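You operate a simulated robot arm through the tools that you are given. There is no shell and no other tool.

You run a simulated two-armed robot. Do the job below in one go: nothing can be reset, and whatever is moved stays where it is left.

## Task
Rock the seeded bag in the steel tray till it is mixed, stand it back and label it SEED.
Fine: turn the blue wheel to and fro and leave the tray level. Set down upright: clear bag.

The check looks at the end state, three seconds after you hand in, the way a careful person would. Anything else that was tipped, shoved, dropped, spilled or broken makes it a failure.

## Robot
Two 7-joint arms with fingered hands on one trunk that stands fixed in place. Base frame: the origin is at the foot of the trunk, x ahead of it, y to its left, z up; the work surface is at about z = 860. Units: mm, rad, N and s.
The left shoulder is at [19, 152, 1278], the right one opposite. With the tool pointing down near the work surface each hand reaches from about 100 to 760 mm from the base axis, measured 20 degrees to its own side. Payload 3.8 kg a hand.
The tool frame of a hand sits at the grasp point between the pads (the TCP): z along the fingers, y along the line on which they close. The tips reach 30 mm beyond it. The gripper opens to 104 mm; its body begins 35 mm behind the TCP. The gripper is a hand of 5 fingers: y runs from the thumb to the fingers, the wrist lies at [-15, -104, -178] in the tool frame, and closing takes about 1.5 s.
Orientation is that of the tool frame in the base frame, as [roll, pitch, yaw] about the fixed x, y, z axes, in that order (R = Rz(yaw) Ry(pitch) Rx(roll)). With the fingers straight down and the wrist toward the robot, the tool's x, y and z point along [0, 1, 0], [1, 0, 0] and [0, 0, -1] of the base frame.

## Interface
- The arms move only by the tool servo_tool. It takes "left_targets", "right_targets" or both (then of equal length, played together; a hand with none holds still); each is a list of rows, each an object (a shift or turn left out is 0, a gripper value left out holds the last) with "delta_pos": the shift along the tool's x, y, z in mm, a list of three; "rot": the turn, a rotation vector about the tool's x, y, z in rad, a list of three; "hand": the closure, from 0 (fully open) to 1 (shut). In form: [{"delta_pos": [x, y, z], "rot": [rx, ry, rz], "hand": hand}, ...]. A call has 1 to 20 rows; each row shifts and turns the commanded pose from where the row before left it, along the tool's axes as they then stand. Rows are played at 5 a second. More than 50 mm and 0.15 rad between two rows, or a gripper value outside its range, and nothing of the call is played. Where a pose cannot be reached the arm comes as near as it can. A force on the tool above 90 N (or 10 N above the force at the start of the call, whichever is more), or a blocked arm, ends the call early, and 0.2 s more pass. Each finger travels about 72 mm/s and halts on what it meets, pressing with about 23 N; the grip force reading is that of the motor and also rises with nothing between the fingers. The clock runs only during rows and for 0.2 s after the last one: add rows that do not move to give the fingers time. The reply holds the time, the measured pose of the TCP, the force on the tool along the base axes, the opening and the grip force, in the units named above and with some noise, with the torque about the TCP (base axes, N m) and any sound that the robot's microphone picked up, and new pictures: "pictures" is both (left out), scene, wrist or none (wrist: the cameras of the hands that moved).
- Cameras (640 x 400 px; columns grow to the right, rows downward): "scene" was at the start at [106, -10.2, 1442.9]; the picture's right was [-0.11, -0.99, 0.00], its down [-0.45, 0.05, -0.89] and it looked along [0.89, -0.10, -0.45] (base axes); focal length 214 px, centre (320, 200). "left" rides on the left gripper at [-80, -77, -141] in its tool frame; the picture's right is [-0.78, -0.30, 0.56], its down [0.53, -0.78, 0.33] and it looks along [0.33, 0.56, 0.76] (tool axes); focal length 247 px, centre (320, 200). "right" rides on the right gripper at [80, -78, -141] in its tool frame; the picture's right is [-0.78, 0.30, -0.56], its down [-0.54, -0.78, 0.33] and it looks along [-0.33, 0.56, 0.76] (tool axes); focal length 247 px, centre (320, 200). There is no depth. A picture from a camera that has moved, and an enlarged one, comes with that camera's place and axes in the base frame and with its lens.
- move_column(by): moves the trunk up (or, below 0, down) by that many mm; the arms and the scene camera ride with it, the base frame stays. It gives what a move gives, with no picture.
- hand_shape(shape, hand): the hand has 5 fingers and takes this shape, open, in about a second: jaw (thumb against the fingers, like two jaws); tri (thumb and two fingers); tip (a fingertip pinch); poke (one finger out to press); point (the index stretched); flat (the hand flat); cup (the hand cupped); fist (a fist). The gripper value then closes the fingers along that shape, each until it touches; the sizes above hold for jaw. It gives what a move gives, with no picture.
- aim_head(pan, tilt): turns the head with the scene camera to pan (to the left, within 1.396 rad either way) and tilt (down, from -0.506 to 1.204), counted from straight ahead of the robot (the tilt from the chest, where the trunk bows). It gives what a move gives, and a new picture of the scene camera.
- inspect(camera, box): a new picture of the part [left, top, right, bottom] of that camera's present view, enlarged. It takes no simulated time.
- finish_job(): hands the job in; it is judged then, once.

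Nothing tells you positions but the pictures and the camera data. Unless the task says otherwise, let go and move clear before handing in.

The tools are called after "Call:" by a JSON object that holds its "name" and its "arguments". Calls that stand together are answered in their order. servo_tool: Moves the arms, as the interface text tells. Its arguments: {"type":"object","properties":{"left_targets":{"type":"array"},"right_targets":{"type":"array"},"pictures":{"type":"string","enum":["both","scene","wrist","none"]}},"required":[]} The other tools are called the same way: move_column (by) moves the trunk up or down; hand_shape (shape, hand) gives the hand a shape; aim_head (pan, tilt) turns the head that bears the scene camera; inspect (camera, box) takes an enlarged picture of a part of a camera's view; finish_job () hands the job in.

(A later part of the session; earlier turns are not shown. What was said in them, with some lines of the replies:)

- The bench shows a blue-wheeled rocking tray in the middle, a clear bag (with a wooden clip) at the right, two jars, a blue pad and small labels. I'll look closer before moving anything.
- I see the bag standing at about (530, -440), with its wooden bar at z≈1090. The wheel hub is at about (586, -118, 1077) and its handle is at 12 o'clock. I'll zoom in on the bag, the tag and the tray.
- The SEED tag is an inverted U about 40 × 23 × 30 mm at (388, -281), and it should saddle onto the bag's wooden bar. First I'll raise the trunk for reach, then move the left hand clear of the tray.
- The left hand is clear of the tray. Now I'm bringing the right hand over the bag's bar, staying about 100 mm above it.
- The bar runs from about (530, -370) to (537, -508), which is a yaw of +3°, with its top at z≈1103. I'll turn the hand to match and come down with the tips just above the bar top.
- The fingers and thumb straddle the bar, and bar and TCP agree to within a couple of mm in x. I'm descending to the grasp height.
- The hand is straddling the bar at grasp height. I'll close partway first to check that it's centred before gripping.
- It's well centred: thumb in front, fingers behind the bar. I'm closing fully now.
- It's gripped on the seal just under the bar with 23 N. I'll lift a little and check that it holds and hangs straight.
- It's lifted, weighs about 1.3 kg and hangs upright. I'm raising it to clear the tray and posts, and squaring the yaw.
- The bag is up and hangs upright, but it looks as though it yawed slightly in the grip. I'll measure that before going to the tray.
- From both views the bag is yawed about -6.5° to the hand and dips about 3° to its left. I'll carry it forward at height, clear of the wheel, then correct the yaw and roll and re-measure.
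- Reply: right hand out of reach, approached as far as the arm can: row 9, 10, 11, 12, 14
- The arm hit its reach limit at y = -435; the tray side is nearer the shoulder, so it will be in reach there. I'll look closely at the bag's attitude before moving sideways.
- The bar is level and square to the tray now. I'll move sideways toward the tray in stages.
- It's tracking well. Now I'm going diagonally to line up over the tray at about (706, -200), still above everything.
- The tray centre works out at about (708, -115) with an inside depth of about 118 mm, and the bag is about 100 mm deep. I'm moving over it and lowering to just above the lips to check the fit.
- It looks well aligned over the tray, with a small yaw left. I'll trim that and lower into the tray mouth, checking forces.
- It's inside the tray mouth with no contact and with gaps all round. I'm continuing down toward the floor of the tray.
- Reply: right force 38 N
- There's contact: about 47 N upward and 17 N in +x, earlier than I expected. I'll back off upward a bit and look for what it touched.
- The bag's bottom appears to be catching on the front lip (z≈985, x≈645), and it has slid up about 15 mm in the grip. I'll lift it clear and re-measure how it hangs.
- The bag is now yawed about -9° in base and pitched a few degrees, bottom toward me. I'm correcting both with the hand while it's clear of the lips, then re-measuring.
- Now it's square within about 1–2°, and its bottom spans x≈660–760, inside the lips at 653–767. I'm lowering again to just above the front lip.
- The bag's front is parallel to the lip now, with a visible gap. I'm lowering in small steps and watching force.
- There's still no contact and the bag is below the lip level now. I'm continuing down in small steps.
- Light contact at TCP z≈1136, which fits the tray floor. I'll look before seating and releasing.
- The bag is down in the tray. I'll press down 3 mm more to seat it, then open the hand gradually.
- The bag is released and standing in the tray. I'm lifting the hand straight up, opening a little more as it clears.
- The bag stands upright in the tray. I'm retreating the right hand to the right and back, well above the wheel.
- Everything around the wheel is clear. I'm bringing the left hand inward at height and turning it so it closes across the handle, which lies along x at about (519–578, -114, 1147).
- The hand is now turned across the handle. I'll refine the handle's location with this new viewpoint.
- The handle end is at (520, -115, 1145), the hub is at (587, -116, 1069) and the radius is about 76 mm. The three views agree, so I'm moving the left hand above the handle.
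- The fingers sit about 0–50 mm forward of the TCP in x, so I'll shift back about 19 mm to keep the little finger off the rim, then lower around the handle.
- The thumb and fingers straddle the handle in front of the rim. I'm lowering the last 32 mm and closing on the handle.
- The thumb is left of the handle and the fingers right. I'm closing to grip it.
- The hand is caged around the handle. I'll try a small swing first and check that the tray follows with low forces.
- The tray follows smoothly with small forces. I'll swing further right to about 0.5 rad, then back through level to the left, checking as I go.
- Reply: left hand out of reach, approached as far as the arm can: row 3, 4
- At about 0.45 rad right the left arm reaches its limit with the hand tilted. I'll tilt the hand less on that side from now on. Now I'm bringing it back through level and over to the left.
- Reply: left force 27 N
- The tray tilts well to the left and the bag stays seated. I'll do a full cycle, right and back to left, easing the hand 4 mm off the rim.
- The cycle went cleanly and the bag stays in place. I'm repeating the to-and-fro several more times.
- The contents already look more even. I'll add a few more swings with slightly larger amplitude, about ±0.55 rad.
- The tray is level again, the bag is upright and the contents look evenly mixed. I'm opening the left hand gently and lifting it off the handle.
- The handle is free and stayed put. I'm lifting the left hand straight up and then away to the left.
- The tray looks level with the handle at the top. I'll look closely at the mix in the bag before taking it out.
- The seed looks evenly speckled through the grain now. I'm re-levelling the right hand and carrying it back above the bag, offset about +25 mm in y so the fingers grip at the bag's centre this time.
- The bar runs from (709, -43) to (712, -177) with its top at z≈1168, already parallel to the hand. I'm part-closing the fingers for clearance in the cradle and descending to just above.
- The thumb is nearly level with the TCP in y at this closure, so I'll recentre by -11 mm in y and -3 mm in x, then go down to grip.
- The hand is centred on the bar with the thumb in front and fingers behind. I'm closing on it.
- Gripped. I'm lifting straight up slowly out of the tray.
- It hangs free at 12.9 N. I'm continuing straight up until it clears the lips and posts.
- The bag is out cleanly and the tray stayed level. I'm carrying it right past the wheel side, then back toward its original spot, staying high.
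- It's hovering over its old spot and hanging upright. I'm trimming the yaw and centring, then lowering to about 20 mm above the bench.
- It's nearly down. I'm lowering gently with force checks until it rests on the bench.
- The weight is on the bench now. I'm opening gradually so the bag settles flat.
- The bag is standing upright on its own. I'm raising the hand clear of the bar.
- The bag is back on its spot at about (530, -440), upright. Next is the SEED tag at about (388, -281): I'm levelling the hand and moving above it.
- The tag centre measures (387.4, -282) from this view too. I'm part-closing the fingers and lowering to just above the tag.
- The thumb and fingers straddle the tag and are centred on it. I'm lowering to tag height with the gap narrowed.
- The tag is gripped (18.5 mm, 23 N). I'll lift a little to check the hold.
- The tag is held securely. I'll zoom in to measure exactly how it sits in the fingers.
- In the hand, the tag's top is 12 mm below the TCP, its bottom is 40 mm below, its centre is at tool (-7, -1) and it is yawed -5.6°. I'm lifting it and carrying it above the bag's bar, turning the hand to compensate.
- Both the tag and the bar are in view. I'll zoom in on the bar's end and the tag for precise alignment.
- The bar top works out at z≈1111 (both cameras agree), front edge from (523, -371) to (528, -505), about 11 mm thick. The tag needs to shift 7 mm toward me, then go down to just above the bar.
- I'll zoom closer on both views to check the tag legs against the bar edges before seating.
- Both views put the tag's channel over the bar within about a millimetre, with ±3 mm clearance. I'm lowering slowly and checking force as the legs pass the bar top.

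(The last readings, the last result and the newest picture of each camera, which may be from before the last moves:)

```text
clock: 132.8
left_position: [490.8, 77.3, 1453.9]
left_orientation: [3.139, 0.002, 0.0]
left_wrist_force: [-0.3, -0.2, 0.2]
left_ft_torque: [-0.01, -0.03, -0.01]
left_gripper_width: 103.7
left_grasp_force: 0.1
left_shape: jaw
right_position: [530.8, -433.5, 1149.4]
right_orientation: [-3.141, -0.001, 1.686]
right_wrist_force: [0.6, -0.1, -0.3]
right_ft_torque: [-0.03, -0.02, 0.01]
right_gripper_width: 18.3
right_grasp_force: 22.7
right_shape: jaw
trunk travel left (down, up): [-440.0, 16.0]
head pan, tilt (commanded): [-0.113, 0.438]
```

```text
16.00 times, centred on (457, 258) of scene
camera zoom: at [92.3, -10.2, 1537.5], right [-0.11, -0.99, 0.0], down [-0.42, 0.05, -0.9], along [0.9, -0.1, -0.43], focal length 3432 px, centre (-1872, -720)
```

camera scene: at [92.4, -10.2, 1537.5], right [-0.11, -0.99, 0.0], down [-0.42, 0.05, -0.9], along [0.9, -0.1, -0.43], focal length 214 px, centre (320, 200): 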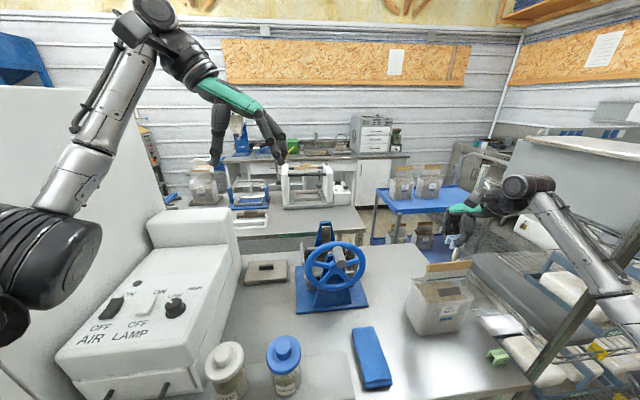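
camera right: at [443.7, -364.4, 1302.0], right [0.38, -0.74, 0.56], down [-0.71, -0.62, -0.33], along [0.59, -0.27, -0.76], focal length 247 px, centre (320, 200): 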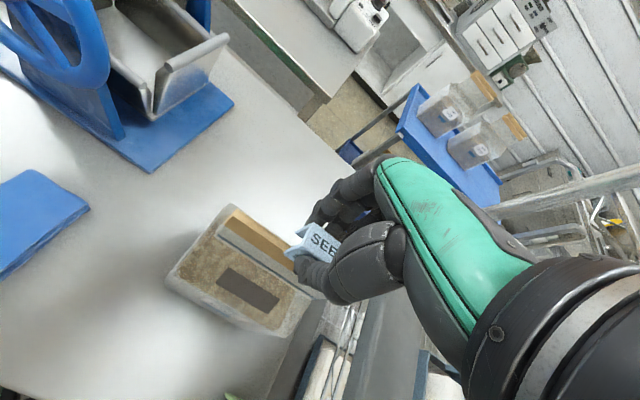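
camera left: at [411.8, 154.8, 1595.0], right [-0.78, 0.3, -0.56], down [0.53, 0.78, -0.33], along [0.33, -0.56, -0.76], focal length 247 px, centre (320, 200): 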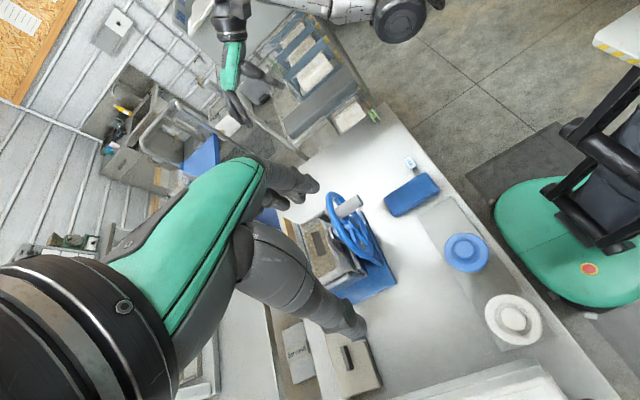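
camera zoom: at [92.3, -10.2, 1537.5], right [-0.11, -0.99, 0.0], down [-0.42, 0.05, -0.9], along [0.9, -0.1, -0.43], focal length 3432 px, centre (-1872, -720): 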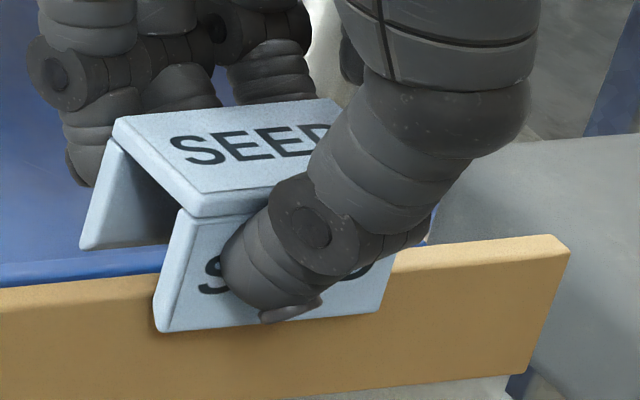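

There's no contact and the front leg is now in front of the bar. I'm continuing down in small steps.

Call:
{"name": "servo_tool", "arguments": {"right_targets": [{"delta_pos": [0, 0, 4]}, {"delta_pos": [0, 0, 4]}, {}], "pictures": "none"}}

Call:
{"name": "inspect", "arguments": {"camera": "right", "box": [265, 205, 325, 265]}}

Call:
{"name": "inspect", "arguments": {"camera": "scene", "box": [442, 245, 472, 270]}}

```text
clock: 133.7
left_position: [491.7, 75.8, 1454.6]
left_orientation: [3.14, 0.001, -0.002]
left_wrist_force: [0.7, -0.8, -0.9]
left_ft_torque: [-0.01, 0.01, 0.0]
left_gripper_width: 103.7
left_grasp_force: 0.0
left_shape: jaw
right_position: [529.4, -432.5, 1143.0]
right_orientation: [3.14, -0.001, 1.687]
right_wrist_force: [1.1, 1.2, -0.5]
right_ft_torque: [0.02, 0.04, -0.03]
right_gripper_width: 18.4
right_grasp_force: 22.4
right_shape: jaw
trunk travel left (down, up): [-440.0, 16.0]
head pan, tilt (commanded): [-0.113, 0.438]
```

```text
6.67 times, centred on (295, 235) of right
camera zoom: at [443.5, -364.0, 1283.3], right [0.38, -0.74, 0.56], down [-0.71, -0.62, -0.33], along [0.59, -0.27, -0.76], focal length 1646 px, centre (487, -33)
```

zoom: 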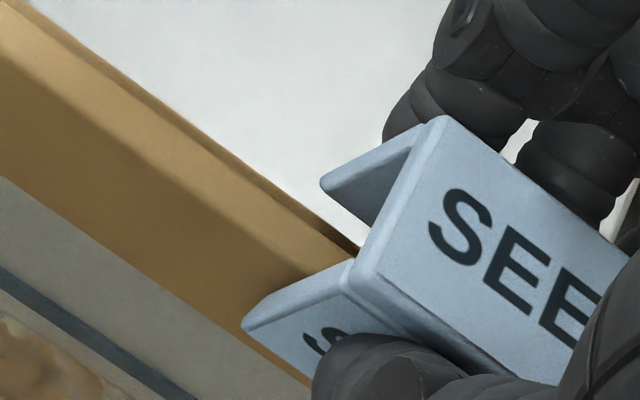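

```text
16.00 times, centred on (457, 258) of scene
camera zoom: at [92.3, -10.1, 1537.5], right [-0.11, -0.99, 0.0], down [-0.42, 0.05, -0.9], along [0.9, -0.1, -0.43], focal length 3432 px, centre (-1872, -720)
```

zoom: 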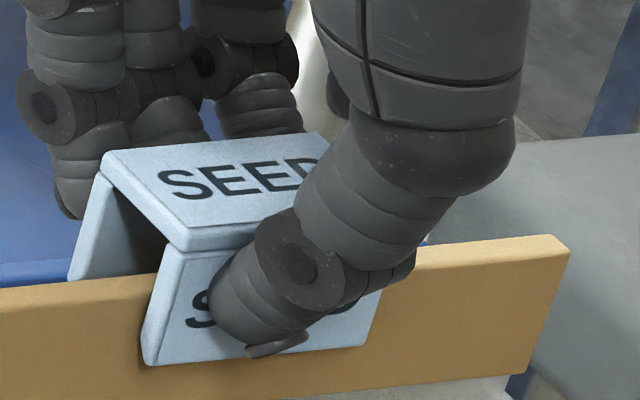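

The far leg is now behind the bar and the near leg in front. I'm continuing down toward seating.

Call:
{"name": "servo_tool", "arguments": {"right_targets": [{"delta_pos": [0, 0, 3]}, {"delta_pos": [0, 0, 3]}, {}], "pictures": "none"}}

Call:
{"name": "servo_tool", "arguments": {"right_targets": [{"delta_pos": [0, 0, 2]}, {"delta_pos": [0, 0, 2]}, {}], "pictures": "none"}}

Call:
{"name": "inspect", "arguments": {"camera": "right", "box": [265, 205, 325, 265]}}

Call:
{"name": "inspect", "arguments": {"camera": "scene", "box": [442, 245, 472, 270]}}

```text
clock: 134.4
left_position: [491.6, 76.5, 1453.8]
left_orientation: [3.138, 0.003, 0.001]
left_wrist_force: [-1.0, 0.5, 0.7]
left_ft_torque: [0.02, 0.02, -0.01]
left_gripper_width: 103.7
left_grasp_force: 0.2
left_shape: jaw
right_position: [529.4, -433.1, 1136.4]
right_orientation: [-3.141, 0.0, 1.688]
right_wrist_force: [0.6, -0.3, 0.2]
right_ft_torque: [0.0, 0.03, -0.01]
right_gripper_width: 18.5
right_grasp_force: 23.3
right_shape: jaw
trunk travel left (down, up): [-440.0, 16.0]
head pan, tilt (commanded): [-0.113, 0.438]
```

```text
clock: 135.2
left_position: [490.9, 76.1, 1453.5]
left_orientation: [3.141, 0.002, -0.001]
left_wrist_force: [0.2, 0.4, -0.2]
left_ft_torque: [-0.01, 0.02, -0.04]
left_gripper_width: 103.6
left_grasp_force: 0.0
left_shape: jaw
right_position: [530.7, -434.9, 1132.5]
right_orientation: [3.141, 0.0, 1.687]
right_wrist_force: [-0.2, -0.5, -0.4]
right_ft_torque: [-0.04, 0.0, 0.01]
right_gripper_width: 18.2
right_grasp_force: 22.8
right_shape: jaw
trunk travel left (down, up): [-440.0, 16.0]
head pan, tilt (commanded): [-0.113, 0.438]
```

```text
6.67 times, centred on (295, 235) of right
camera zoom: at [443.6, -364.2, 1273.3], right [0.39, -0.74, 0.56], down [-0.71, -0.62, -0.33], along [0.59, -0.27, -0.76], focal length 1646 px, centre (487, -33)
```

zoom: 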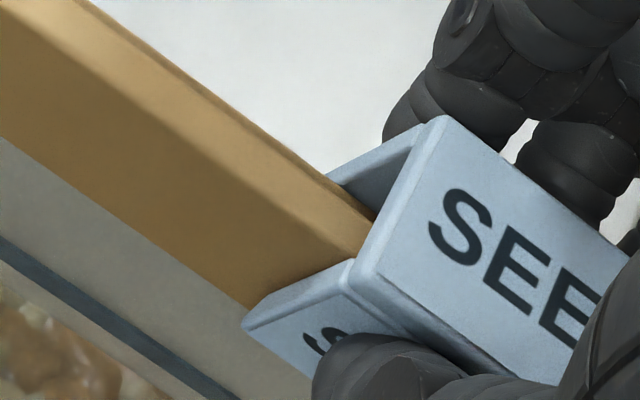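

```text
16.00 times, centred on (457, 258) of scene
camera zoom: at [92.2, -10.1, 1537.5], right [-0.11, -0.99, 0.0], down [-0.42, 0.05, -0.9], along [0.9, -0.1, -0.43], focal length 3432 px, centre (-1872, -720)
```

zoom: 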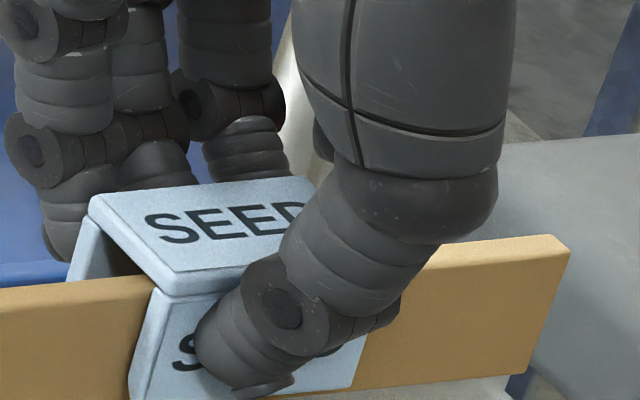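

The bar is inside the tag's channel, with about 5 mm left until it seats. I'm lowering gently until contact.

Call:
{"name": "servo_tool", "arguments": {"right_targets": [{"delta_pos": [0, 0, 2]}, {"delta_pos": [0, 0, 1.5]}, {}], "pictures": "none"}}

Call:
{"name": "servo_tool", "arguments": {"right_targets": [{"delta_pos": [0, 0, 1.5]}, {}], "pictures": "none"}}

Call:
{"name": "inspect", "arguments": {"camera": "right", "box": [265, 205, 325, 265]}}

Call:
{"name": "inspect", "arguments": {"camera": "scene", "box": [442, 250, 472, 275]}}

```text
clock: 136.1
left_position: [491.4, 75.5, 1454.6]
left_orientation: [3.141, -0.001, -0.001]
left_wrist_force: [-0.8, 0.2, -0.1]
left_ft_torque: [0.02, 0.0, -0.03]
left_gripper_width: 103.8
left_grasp_force: 0.2
left_shape: jaw
right_position: [529.9, -433.4, 1128.5]
right_orientation: [3.141, 0.001, 1.69]
right_wrist_force: [0.0, 0.3, 1.9]
right_ft_torque: [0.01, -0.01, 0.01]
right_gripper_width: 18.6
right_grasp_force: 22.7
right_shape: jaw
trunk travel left (down, up): [-440.0, 16.0]
head pan, tilt (commanded): [-0.113, 0.438]
```

```text
clock: 136.7
left_position: [490.9, 77.4, 1454.3]
left_orientation: [3.14, 0.001, -0.001]
left_wrist_force: [-0.7, 0.0, -0.3]
left_ft_torque: [0.0, 0.0, 0.01]
left_gripper_width: 103.6
left_grasp_force: 0.0
left_shape: jaw
right_position: [529.4, -434.4, 1127.9]
right_orientation: [3.14, 0.0, 1.688]
right_wrist_force: [1.3, -0.1, 7.4]
right_ft_torque: [-0.01, 0.02, 0.01]
right_gripper_width: 18.5
right_grasp_force: 22.7
right_shape: jaw
trunk travel left (down, up): [-440.0, 16.0]
head pan, tilt (commanded): [-0.113, 0.438]
```

```text
6.67 times, centred on (295, 235) of right
camera zoom: at [443.1, -364.1, 1269.4], right [0.38, -0.74, 0.56], down [-0.71, -0.62, -0.33], along [0.59, -0.27, -0.76], focal length 1646 px, centre (487, -33)
```

zoom: 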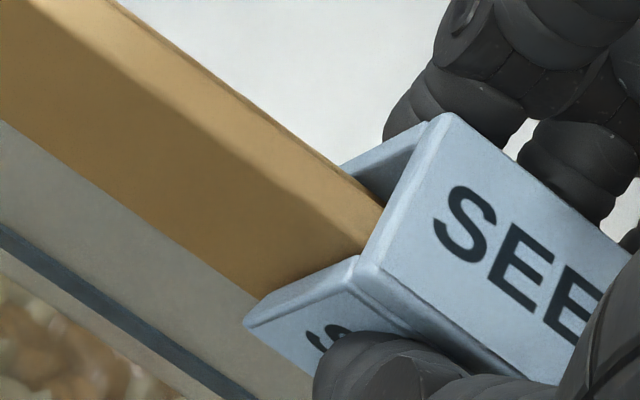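

```text
16.00 times, centred on (457, 262) of scene
camera zoom: at [91.7, -9.5, 1537.6], right [-0.11, -0.99, 0.0], down [-0.42, 0.05, -0.9], along [0.9, -0.1, -0.43], focal length 3432 px, centre (-1872, -800)
```

zoom: 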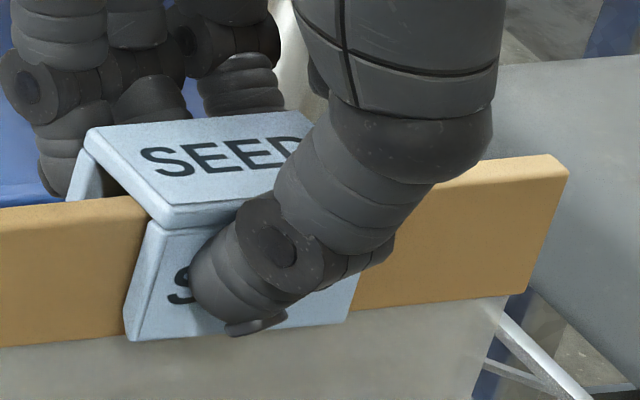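

The tag is seated on the bar (7 N contact). I'm relieving it by a millimetre and opening slowly.

Call:
{"name": "servo_tool", "arguments": {"right_targets": [{"delta_pos": [0, 0, -1]}, {"hand": 0.82}, {"hand": 0.79}, {"hand": 0.76}, {"hand": 0.72}, {"hand": 0.66}, {"hand": 0.6}, {"hand": 0.5}, {}], "pictures": "none"}}

Call:
{"name": "inspect", "arguments": {"camera": "right", "box": [255, 195, 345, 275]}}

Call:
{"name": "inspect", "arguments": {"camera": "scene", "box": [430, 240, 490, 290]}}

```text
clock: 138.7
left_position: [491.3, 75.9, 1452.8]
left_orientation: [3.14, 0.001, 0.001]
left_wrist_force: [0.2, 0.3, 0.2]
left_ft_torque: [-0.05, -0.01, -0.03]
left_gripper_width: 103.8
left_grasp_force: 0.1
left_shape: jaw
right_position: [529.3, -434.4, 1127.2]
right_orientation: [-3.141, -0.002, 1.686]
right_wrist_force: [-0.1, -0.8, -0.5]
right_ft_torque: [0.0, 0.02, -0.02]
right_gripper_width: 51.5
right_grasp_force: 0.0
right_shape: jaw
trunk travel left (down, up): [-440.0, 16.0]
head pan, tilt (commanded): [-0.113, 0.438]
```

```text
5.00 times, centred on (300, 235) of right
camera zoom: at [443.5, -364.7, 1269.4], right [0.38, -0.74, 0.56], down [-0.71, -0.62, -0.33], along [0.59, -0.27, -0.76], focal length 1235 px, centre (420, 25)
```

zoom: 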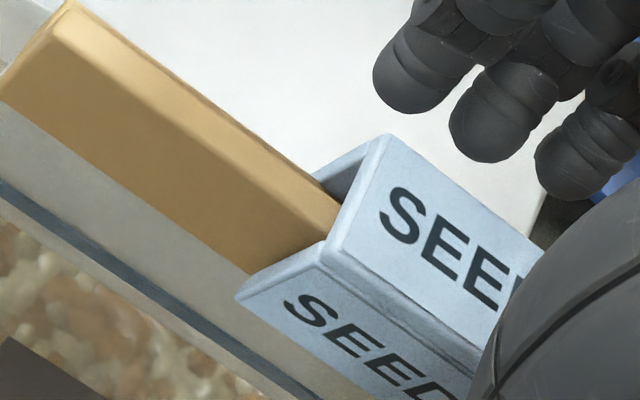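

```text
8.00 times, centred on (460, 265) of scene
camera zoom: at [92.2, -10.1, 1537.5], right [-0.11, -0.99, 0.0], down [-0.42, 0.05, -0.9], along [0.9, -0.1, -0.43], focal length 1716 px, centre (-800, -320)
```

zoom: 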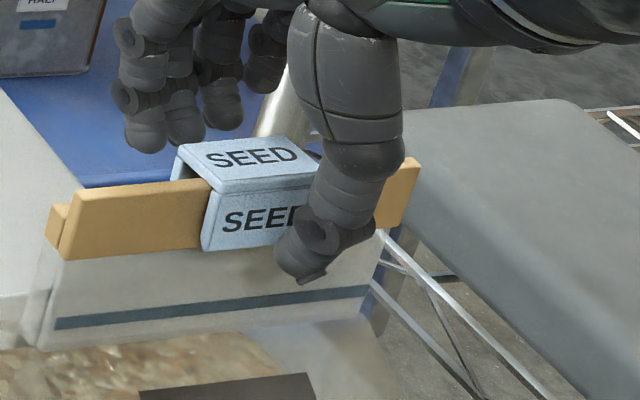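

The SEED tag sits squarely on the bar. I'm raising the hand clear, straight up.

Call:
{"name": "servo_tool", "arguments": {"right_targets": [{"hand": 0.4}, {"delta_pos": [0, 0, -8]}, {"delta_pos": [0, 0, -15]}, {"delta_pos": [0, 0, -25]}, {"delta_pos": [0, 0, -35]}, {"delta_pos": [0, 0, -40]}, {"delta_pos": [0, 0, -40]}, {}], "pictures": "both"}}

Call:
{"name": "inspect", "arguments": {"camera": "scene", "box": [395, 230, 505, 345]}}

Call:
{"name": "inspect", "arguments": {"camera": "scene", "box": [285, 205, 385, 320]}}

```text
clock: 140.4
left_position: [492.1, 76.3, 1452.7]
left_orientation: [3.139, 0.001, -0.001]
left_wrist_force: [0.0, -0.1, -1.0]
left_ft_torque: [-0.03, 0.01, 0.02]
left_gripper_width: 103.5
left_grasp_force: 0.1
left_shape: jaw
right_position: [530.0, -434.3, 1290.3]
right_orientation: [-3.138, -0.001, 1.688]
right_wrist_force: [0.7, 0.4, -0.2]
right_ft_torque: [0.0, -0.01, 0.01]
right_gripper_width: 62.2
right_grasp_force: 0.1
right_shape: jaw
trunk travel left (down, up): [-440.0, 16.0]
head pan, tilt (commanded): [-0.113, 0.438]
camera scene: at [92.2, -10.2, 1537.5], right [-0.11, -0.99, 0.0], down [-0.42, 0.05, -0.9], along [0.9, -0.1, -0.43], focal length 214 px, centre (320, 200)
camera right: at [442.9, -364.3, 1431.8], right [0.39, -0.74, 0.56], down [-0.71, -0.62, -0.33], along [0.59, -0.27, -0.76], focal length 247 px, centre (320, 200)
```

scene: 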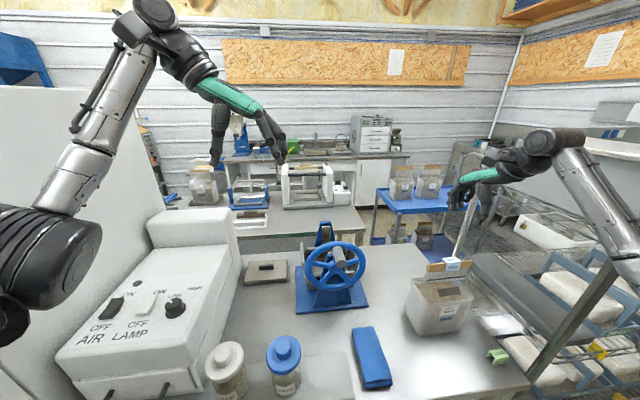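
right: 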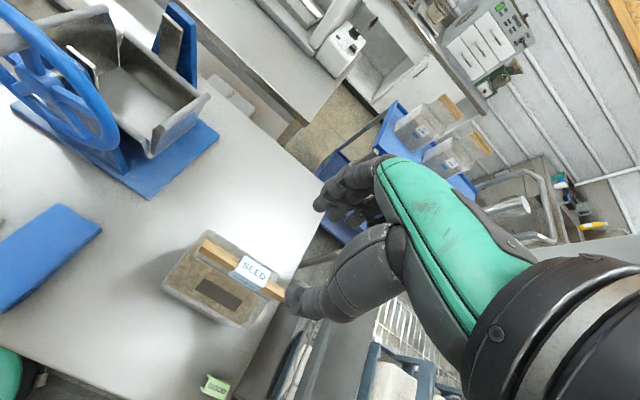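

```text
3.48 times, centred on (450, 288) of scene
camera zoom: at [92.2, -10.2, 1537.5], right [-0.11, -0.99, 0.0], down [-0.42, 0.05, -0.9], along [0.9, -0.1, -0.43], focal length 746 px, centre (-132, -104)
```

zoom: 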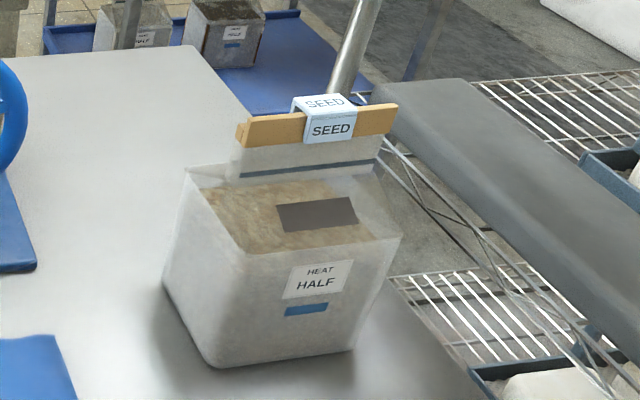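

```text
3.48 times, centred on (335, 262) of scene
camera zoom: at [92.2, -10.2, 1537.5], right [-0.11, -0.99, 0.0], down [-0.42, 0.05, -0.9], along [0.9, -0.1, -0.43], focal length 746 px, centre (268, -17)
```

zoom: 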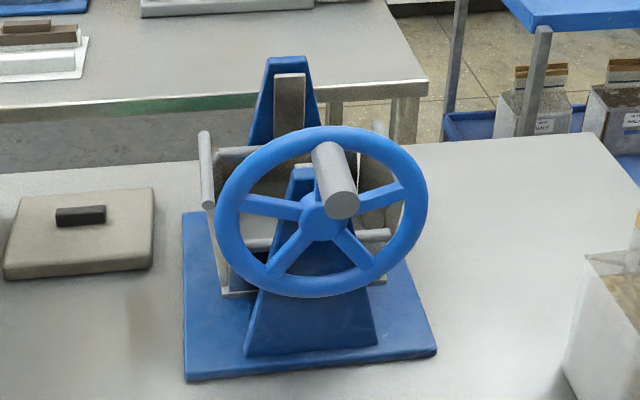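

The bag is labelled and upright. I'll check precisely that the tray is level and the handle is back at the top.

Call:
{"name": "inspect", "arguments": {"camera": "scene", "box": [315, 218, 345, 243]}}

Call:
{"name": "inspect", "arguments": {"camera": "scene", "box": [300, 240, 372, 300]}}

Call:
{"name": "inspect", "arguments": {"camera": "right", "box": [0, 0, 230, 200]}}

Call:
{"name": "inspect", "arguments": {"camera": "left", "box": [280, 180, 400, 310]}}

```text
16.00 times, centred on (330, 230) of scene
camera zoom: at [92.2, -10.2, 1537.5], right [-0.11, -0.99, 0.0], down [-0.42, 0.05, -0.9], along [0.9, -0.1, -0.43], focal length 3432 px, centre (160, -288)
```

zoom: 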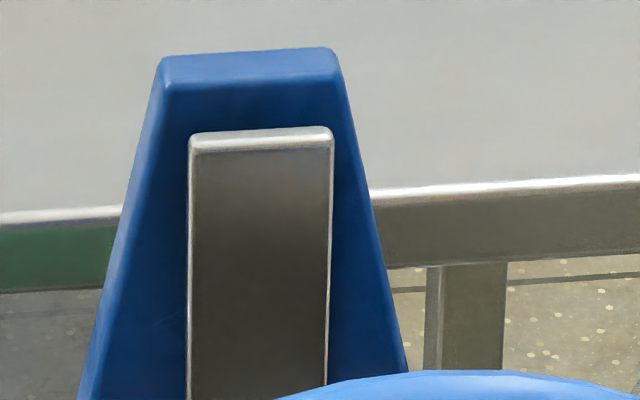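

```text
6.67 times, centred on (336, 270) of scene
camera zoom: at [92.2, -10.2, 1537.5], right [-0.11, -0.99, 0.0], down [-0.42, 0.05, -0.9], along [0.9, -0.1, -0.43], focal length 1430 px, centre (213, -267)
```

zoom: 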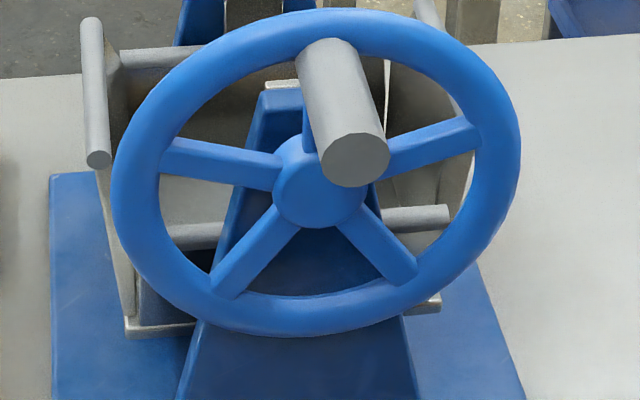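

```text
2.00 times, centred on (115, 100) of right
camera zoom: at [442.9, -364.3, 1431.8], right [0.39, -0.74, 0.56], down [-0.71, -0.62, -0.33], along [0.59, -0.27, -0.76], focal length 494 px, centre (730, 400)
```

zoom: 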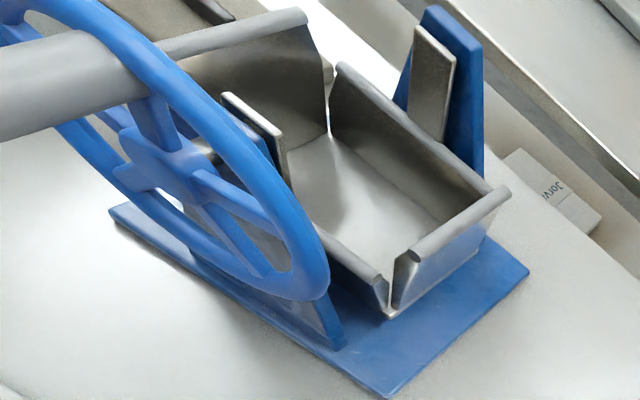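

```text
3.08 times, centred on (340, 245) of left
camera zoom: at [411.9, 154.7, 1595.0], right [-0.78, 0.3, -0.56], down [0.53, 0.78, -0.33], along [0.33, -0.56, -0.76], focal length 760 px, centre (258, 62)
```

zoom: 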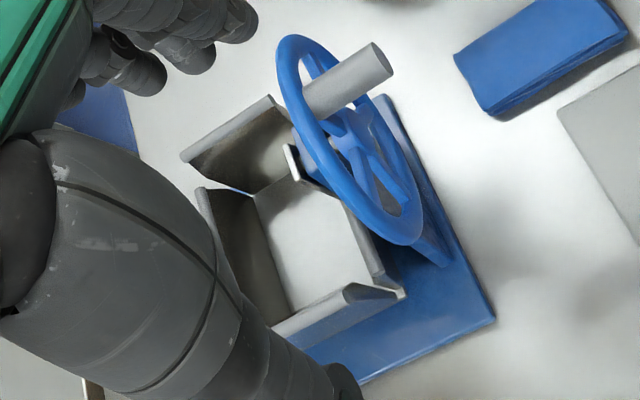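

The tray's hanger plate is vertical to within a fraction of a degree, so the tray is level. I'll take a last close look at the bag contents and move the right hand clear.

Call:
{"name": "servo_tool", "arguments": {"right_targets": [{"delta_pos": [0, 0, -25]}, {"delta_pos": [0, -10, -30]}, {"delta_pos": [0, -25, -30]}, {"delta_pos": [0, -30, -20]}, {"delta_pos": [0, -30, -10]}, {"delta_pos": [-10, -20, 0], "hand": 0}, {}, {}], "pictures": "both"}}

Call:
{"name": "inspect", "arguments": {"camera": "right", "box": [180, 160, 330, 300]}}

Call:
{"name": "inspect", "arguments": {"camera": "scene", "box": [400, 250, 490, 340]}}

```text
clock: 142.2
left_position: [490.8, 76.1, 1453.6]
left_orientation: [3.14, 0.002, 0.001]
left_wrist_force: [-1.0, 0.0, -1.2]
left_ft_torque: [0.02, 0.01, 0.02]
left_gripper_width: 103.7
left_grasp_force: 0.0
left_shape: jaw
right_position: [417.5, -456.6, 1406.6]
right_orientation: [3.139, 0.001, 1.688]
right_wrist_force: [0.1, -0.5, -0.2]
right_ft_torque: [-0.02, -0.01, -0.01]
right_gripper_width: 103.7
right_grasp_force: 0.0
right_shape: jaw
trunk travel left (down, up): [-440.0, 16.0]
head pan, tilt (commanded): [-0.113, 0.438]
camera scene: at [92.5, -9.8, 1537.5], right [-0.11, -0.99, 0.0], down [-0.42, 0.05, -0.9], along [0.9, -0.1, -0.43], focal length 214 px, centre (320, 200)
camera right: at [330.9, -388.4, 1548.0], right [0.39, -0.74, 0.56], down [-0.71, -0.62, -0.33], along [0.59, -0.27, -0.76], focal length 247 px, centre (320, 200)
```

scene: 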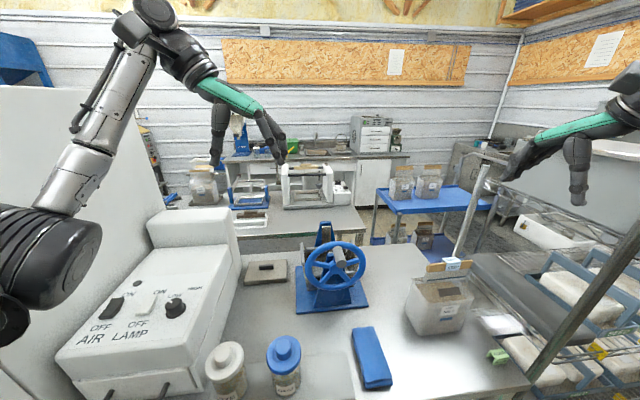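
right: 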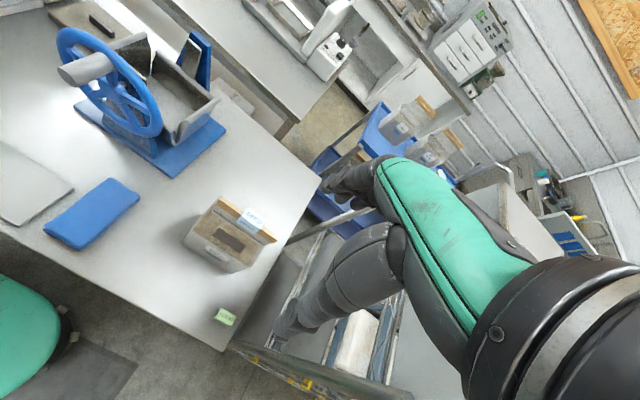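

```text
2.86 times, centred on (255, 230) of right
camera zoom: at [330.9, -388.4, 1548.0], right [0.39, -0.74, 0.56], down [-0.71, -0.62, -0.33], along [0.59, -0.27, -0.76], focal length 706 px, centre (506, 114)
```

zoom: 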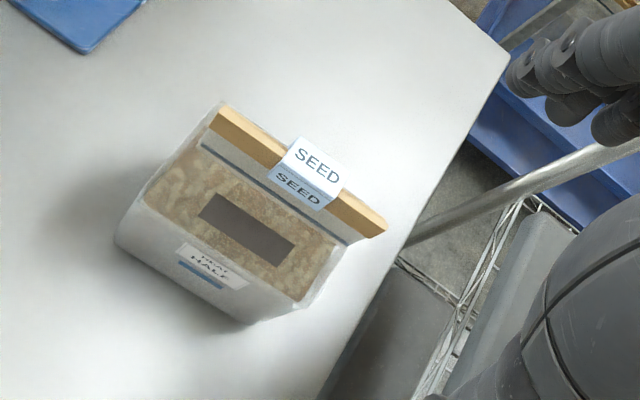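

```text
4.44 times, centred on (445, 295) of scene
camera zoom: at [92.5, -9.8, 1537.5], right [-0.11, -0.99, 0.0], down [-0.42, 0.05, -0.9], along [0.9, -0.1, -0.43], focal length 953 px, centre (-236, -222)
```

zoom: 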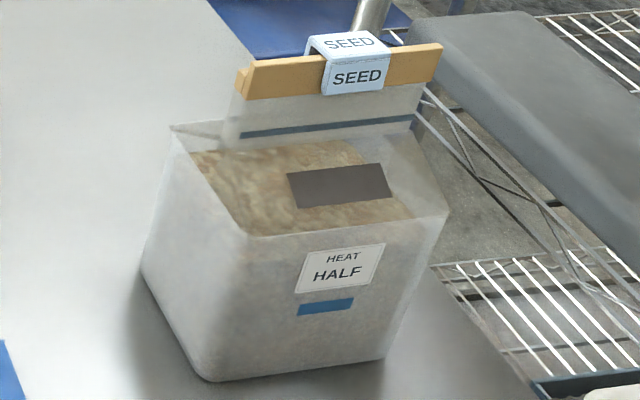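

The bag stands upright on its old spot with the SEED tag on its bar, and its contents look evenly mixed. The tray is level, both hands are clear and nothing else was moved, so I'm handing in.

Call:
{"name": "finish_job", "arguments": {}}

```text
The job is handed in.
```

The job is handed in. The bag is standing upright back on its spot with the SEED tag saddled on its wooden bar.

- **Mixing:** I rocked the bag in the steel tray with the blue wheel, about six full swings to each side at roughly 25–35°. By eye the seed looks evenly spread through the grain; I had no other measure of how well it was mixed.
- **Tray:** it is back to level, with the wheel handle at the top.
- **Placing the bag:** on the first try its bottom caught the tray's front lip, with about 47 N of contact. I lifted it, realigned it and it went in cleanly.
- **Everything else:** the jars, blue pad and GOOD tag look untouched in the last pictures, and both hands are open and clear.
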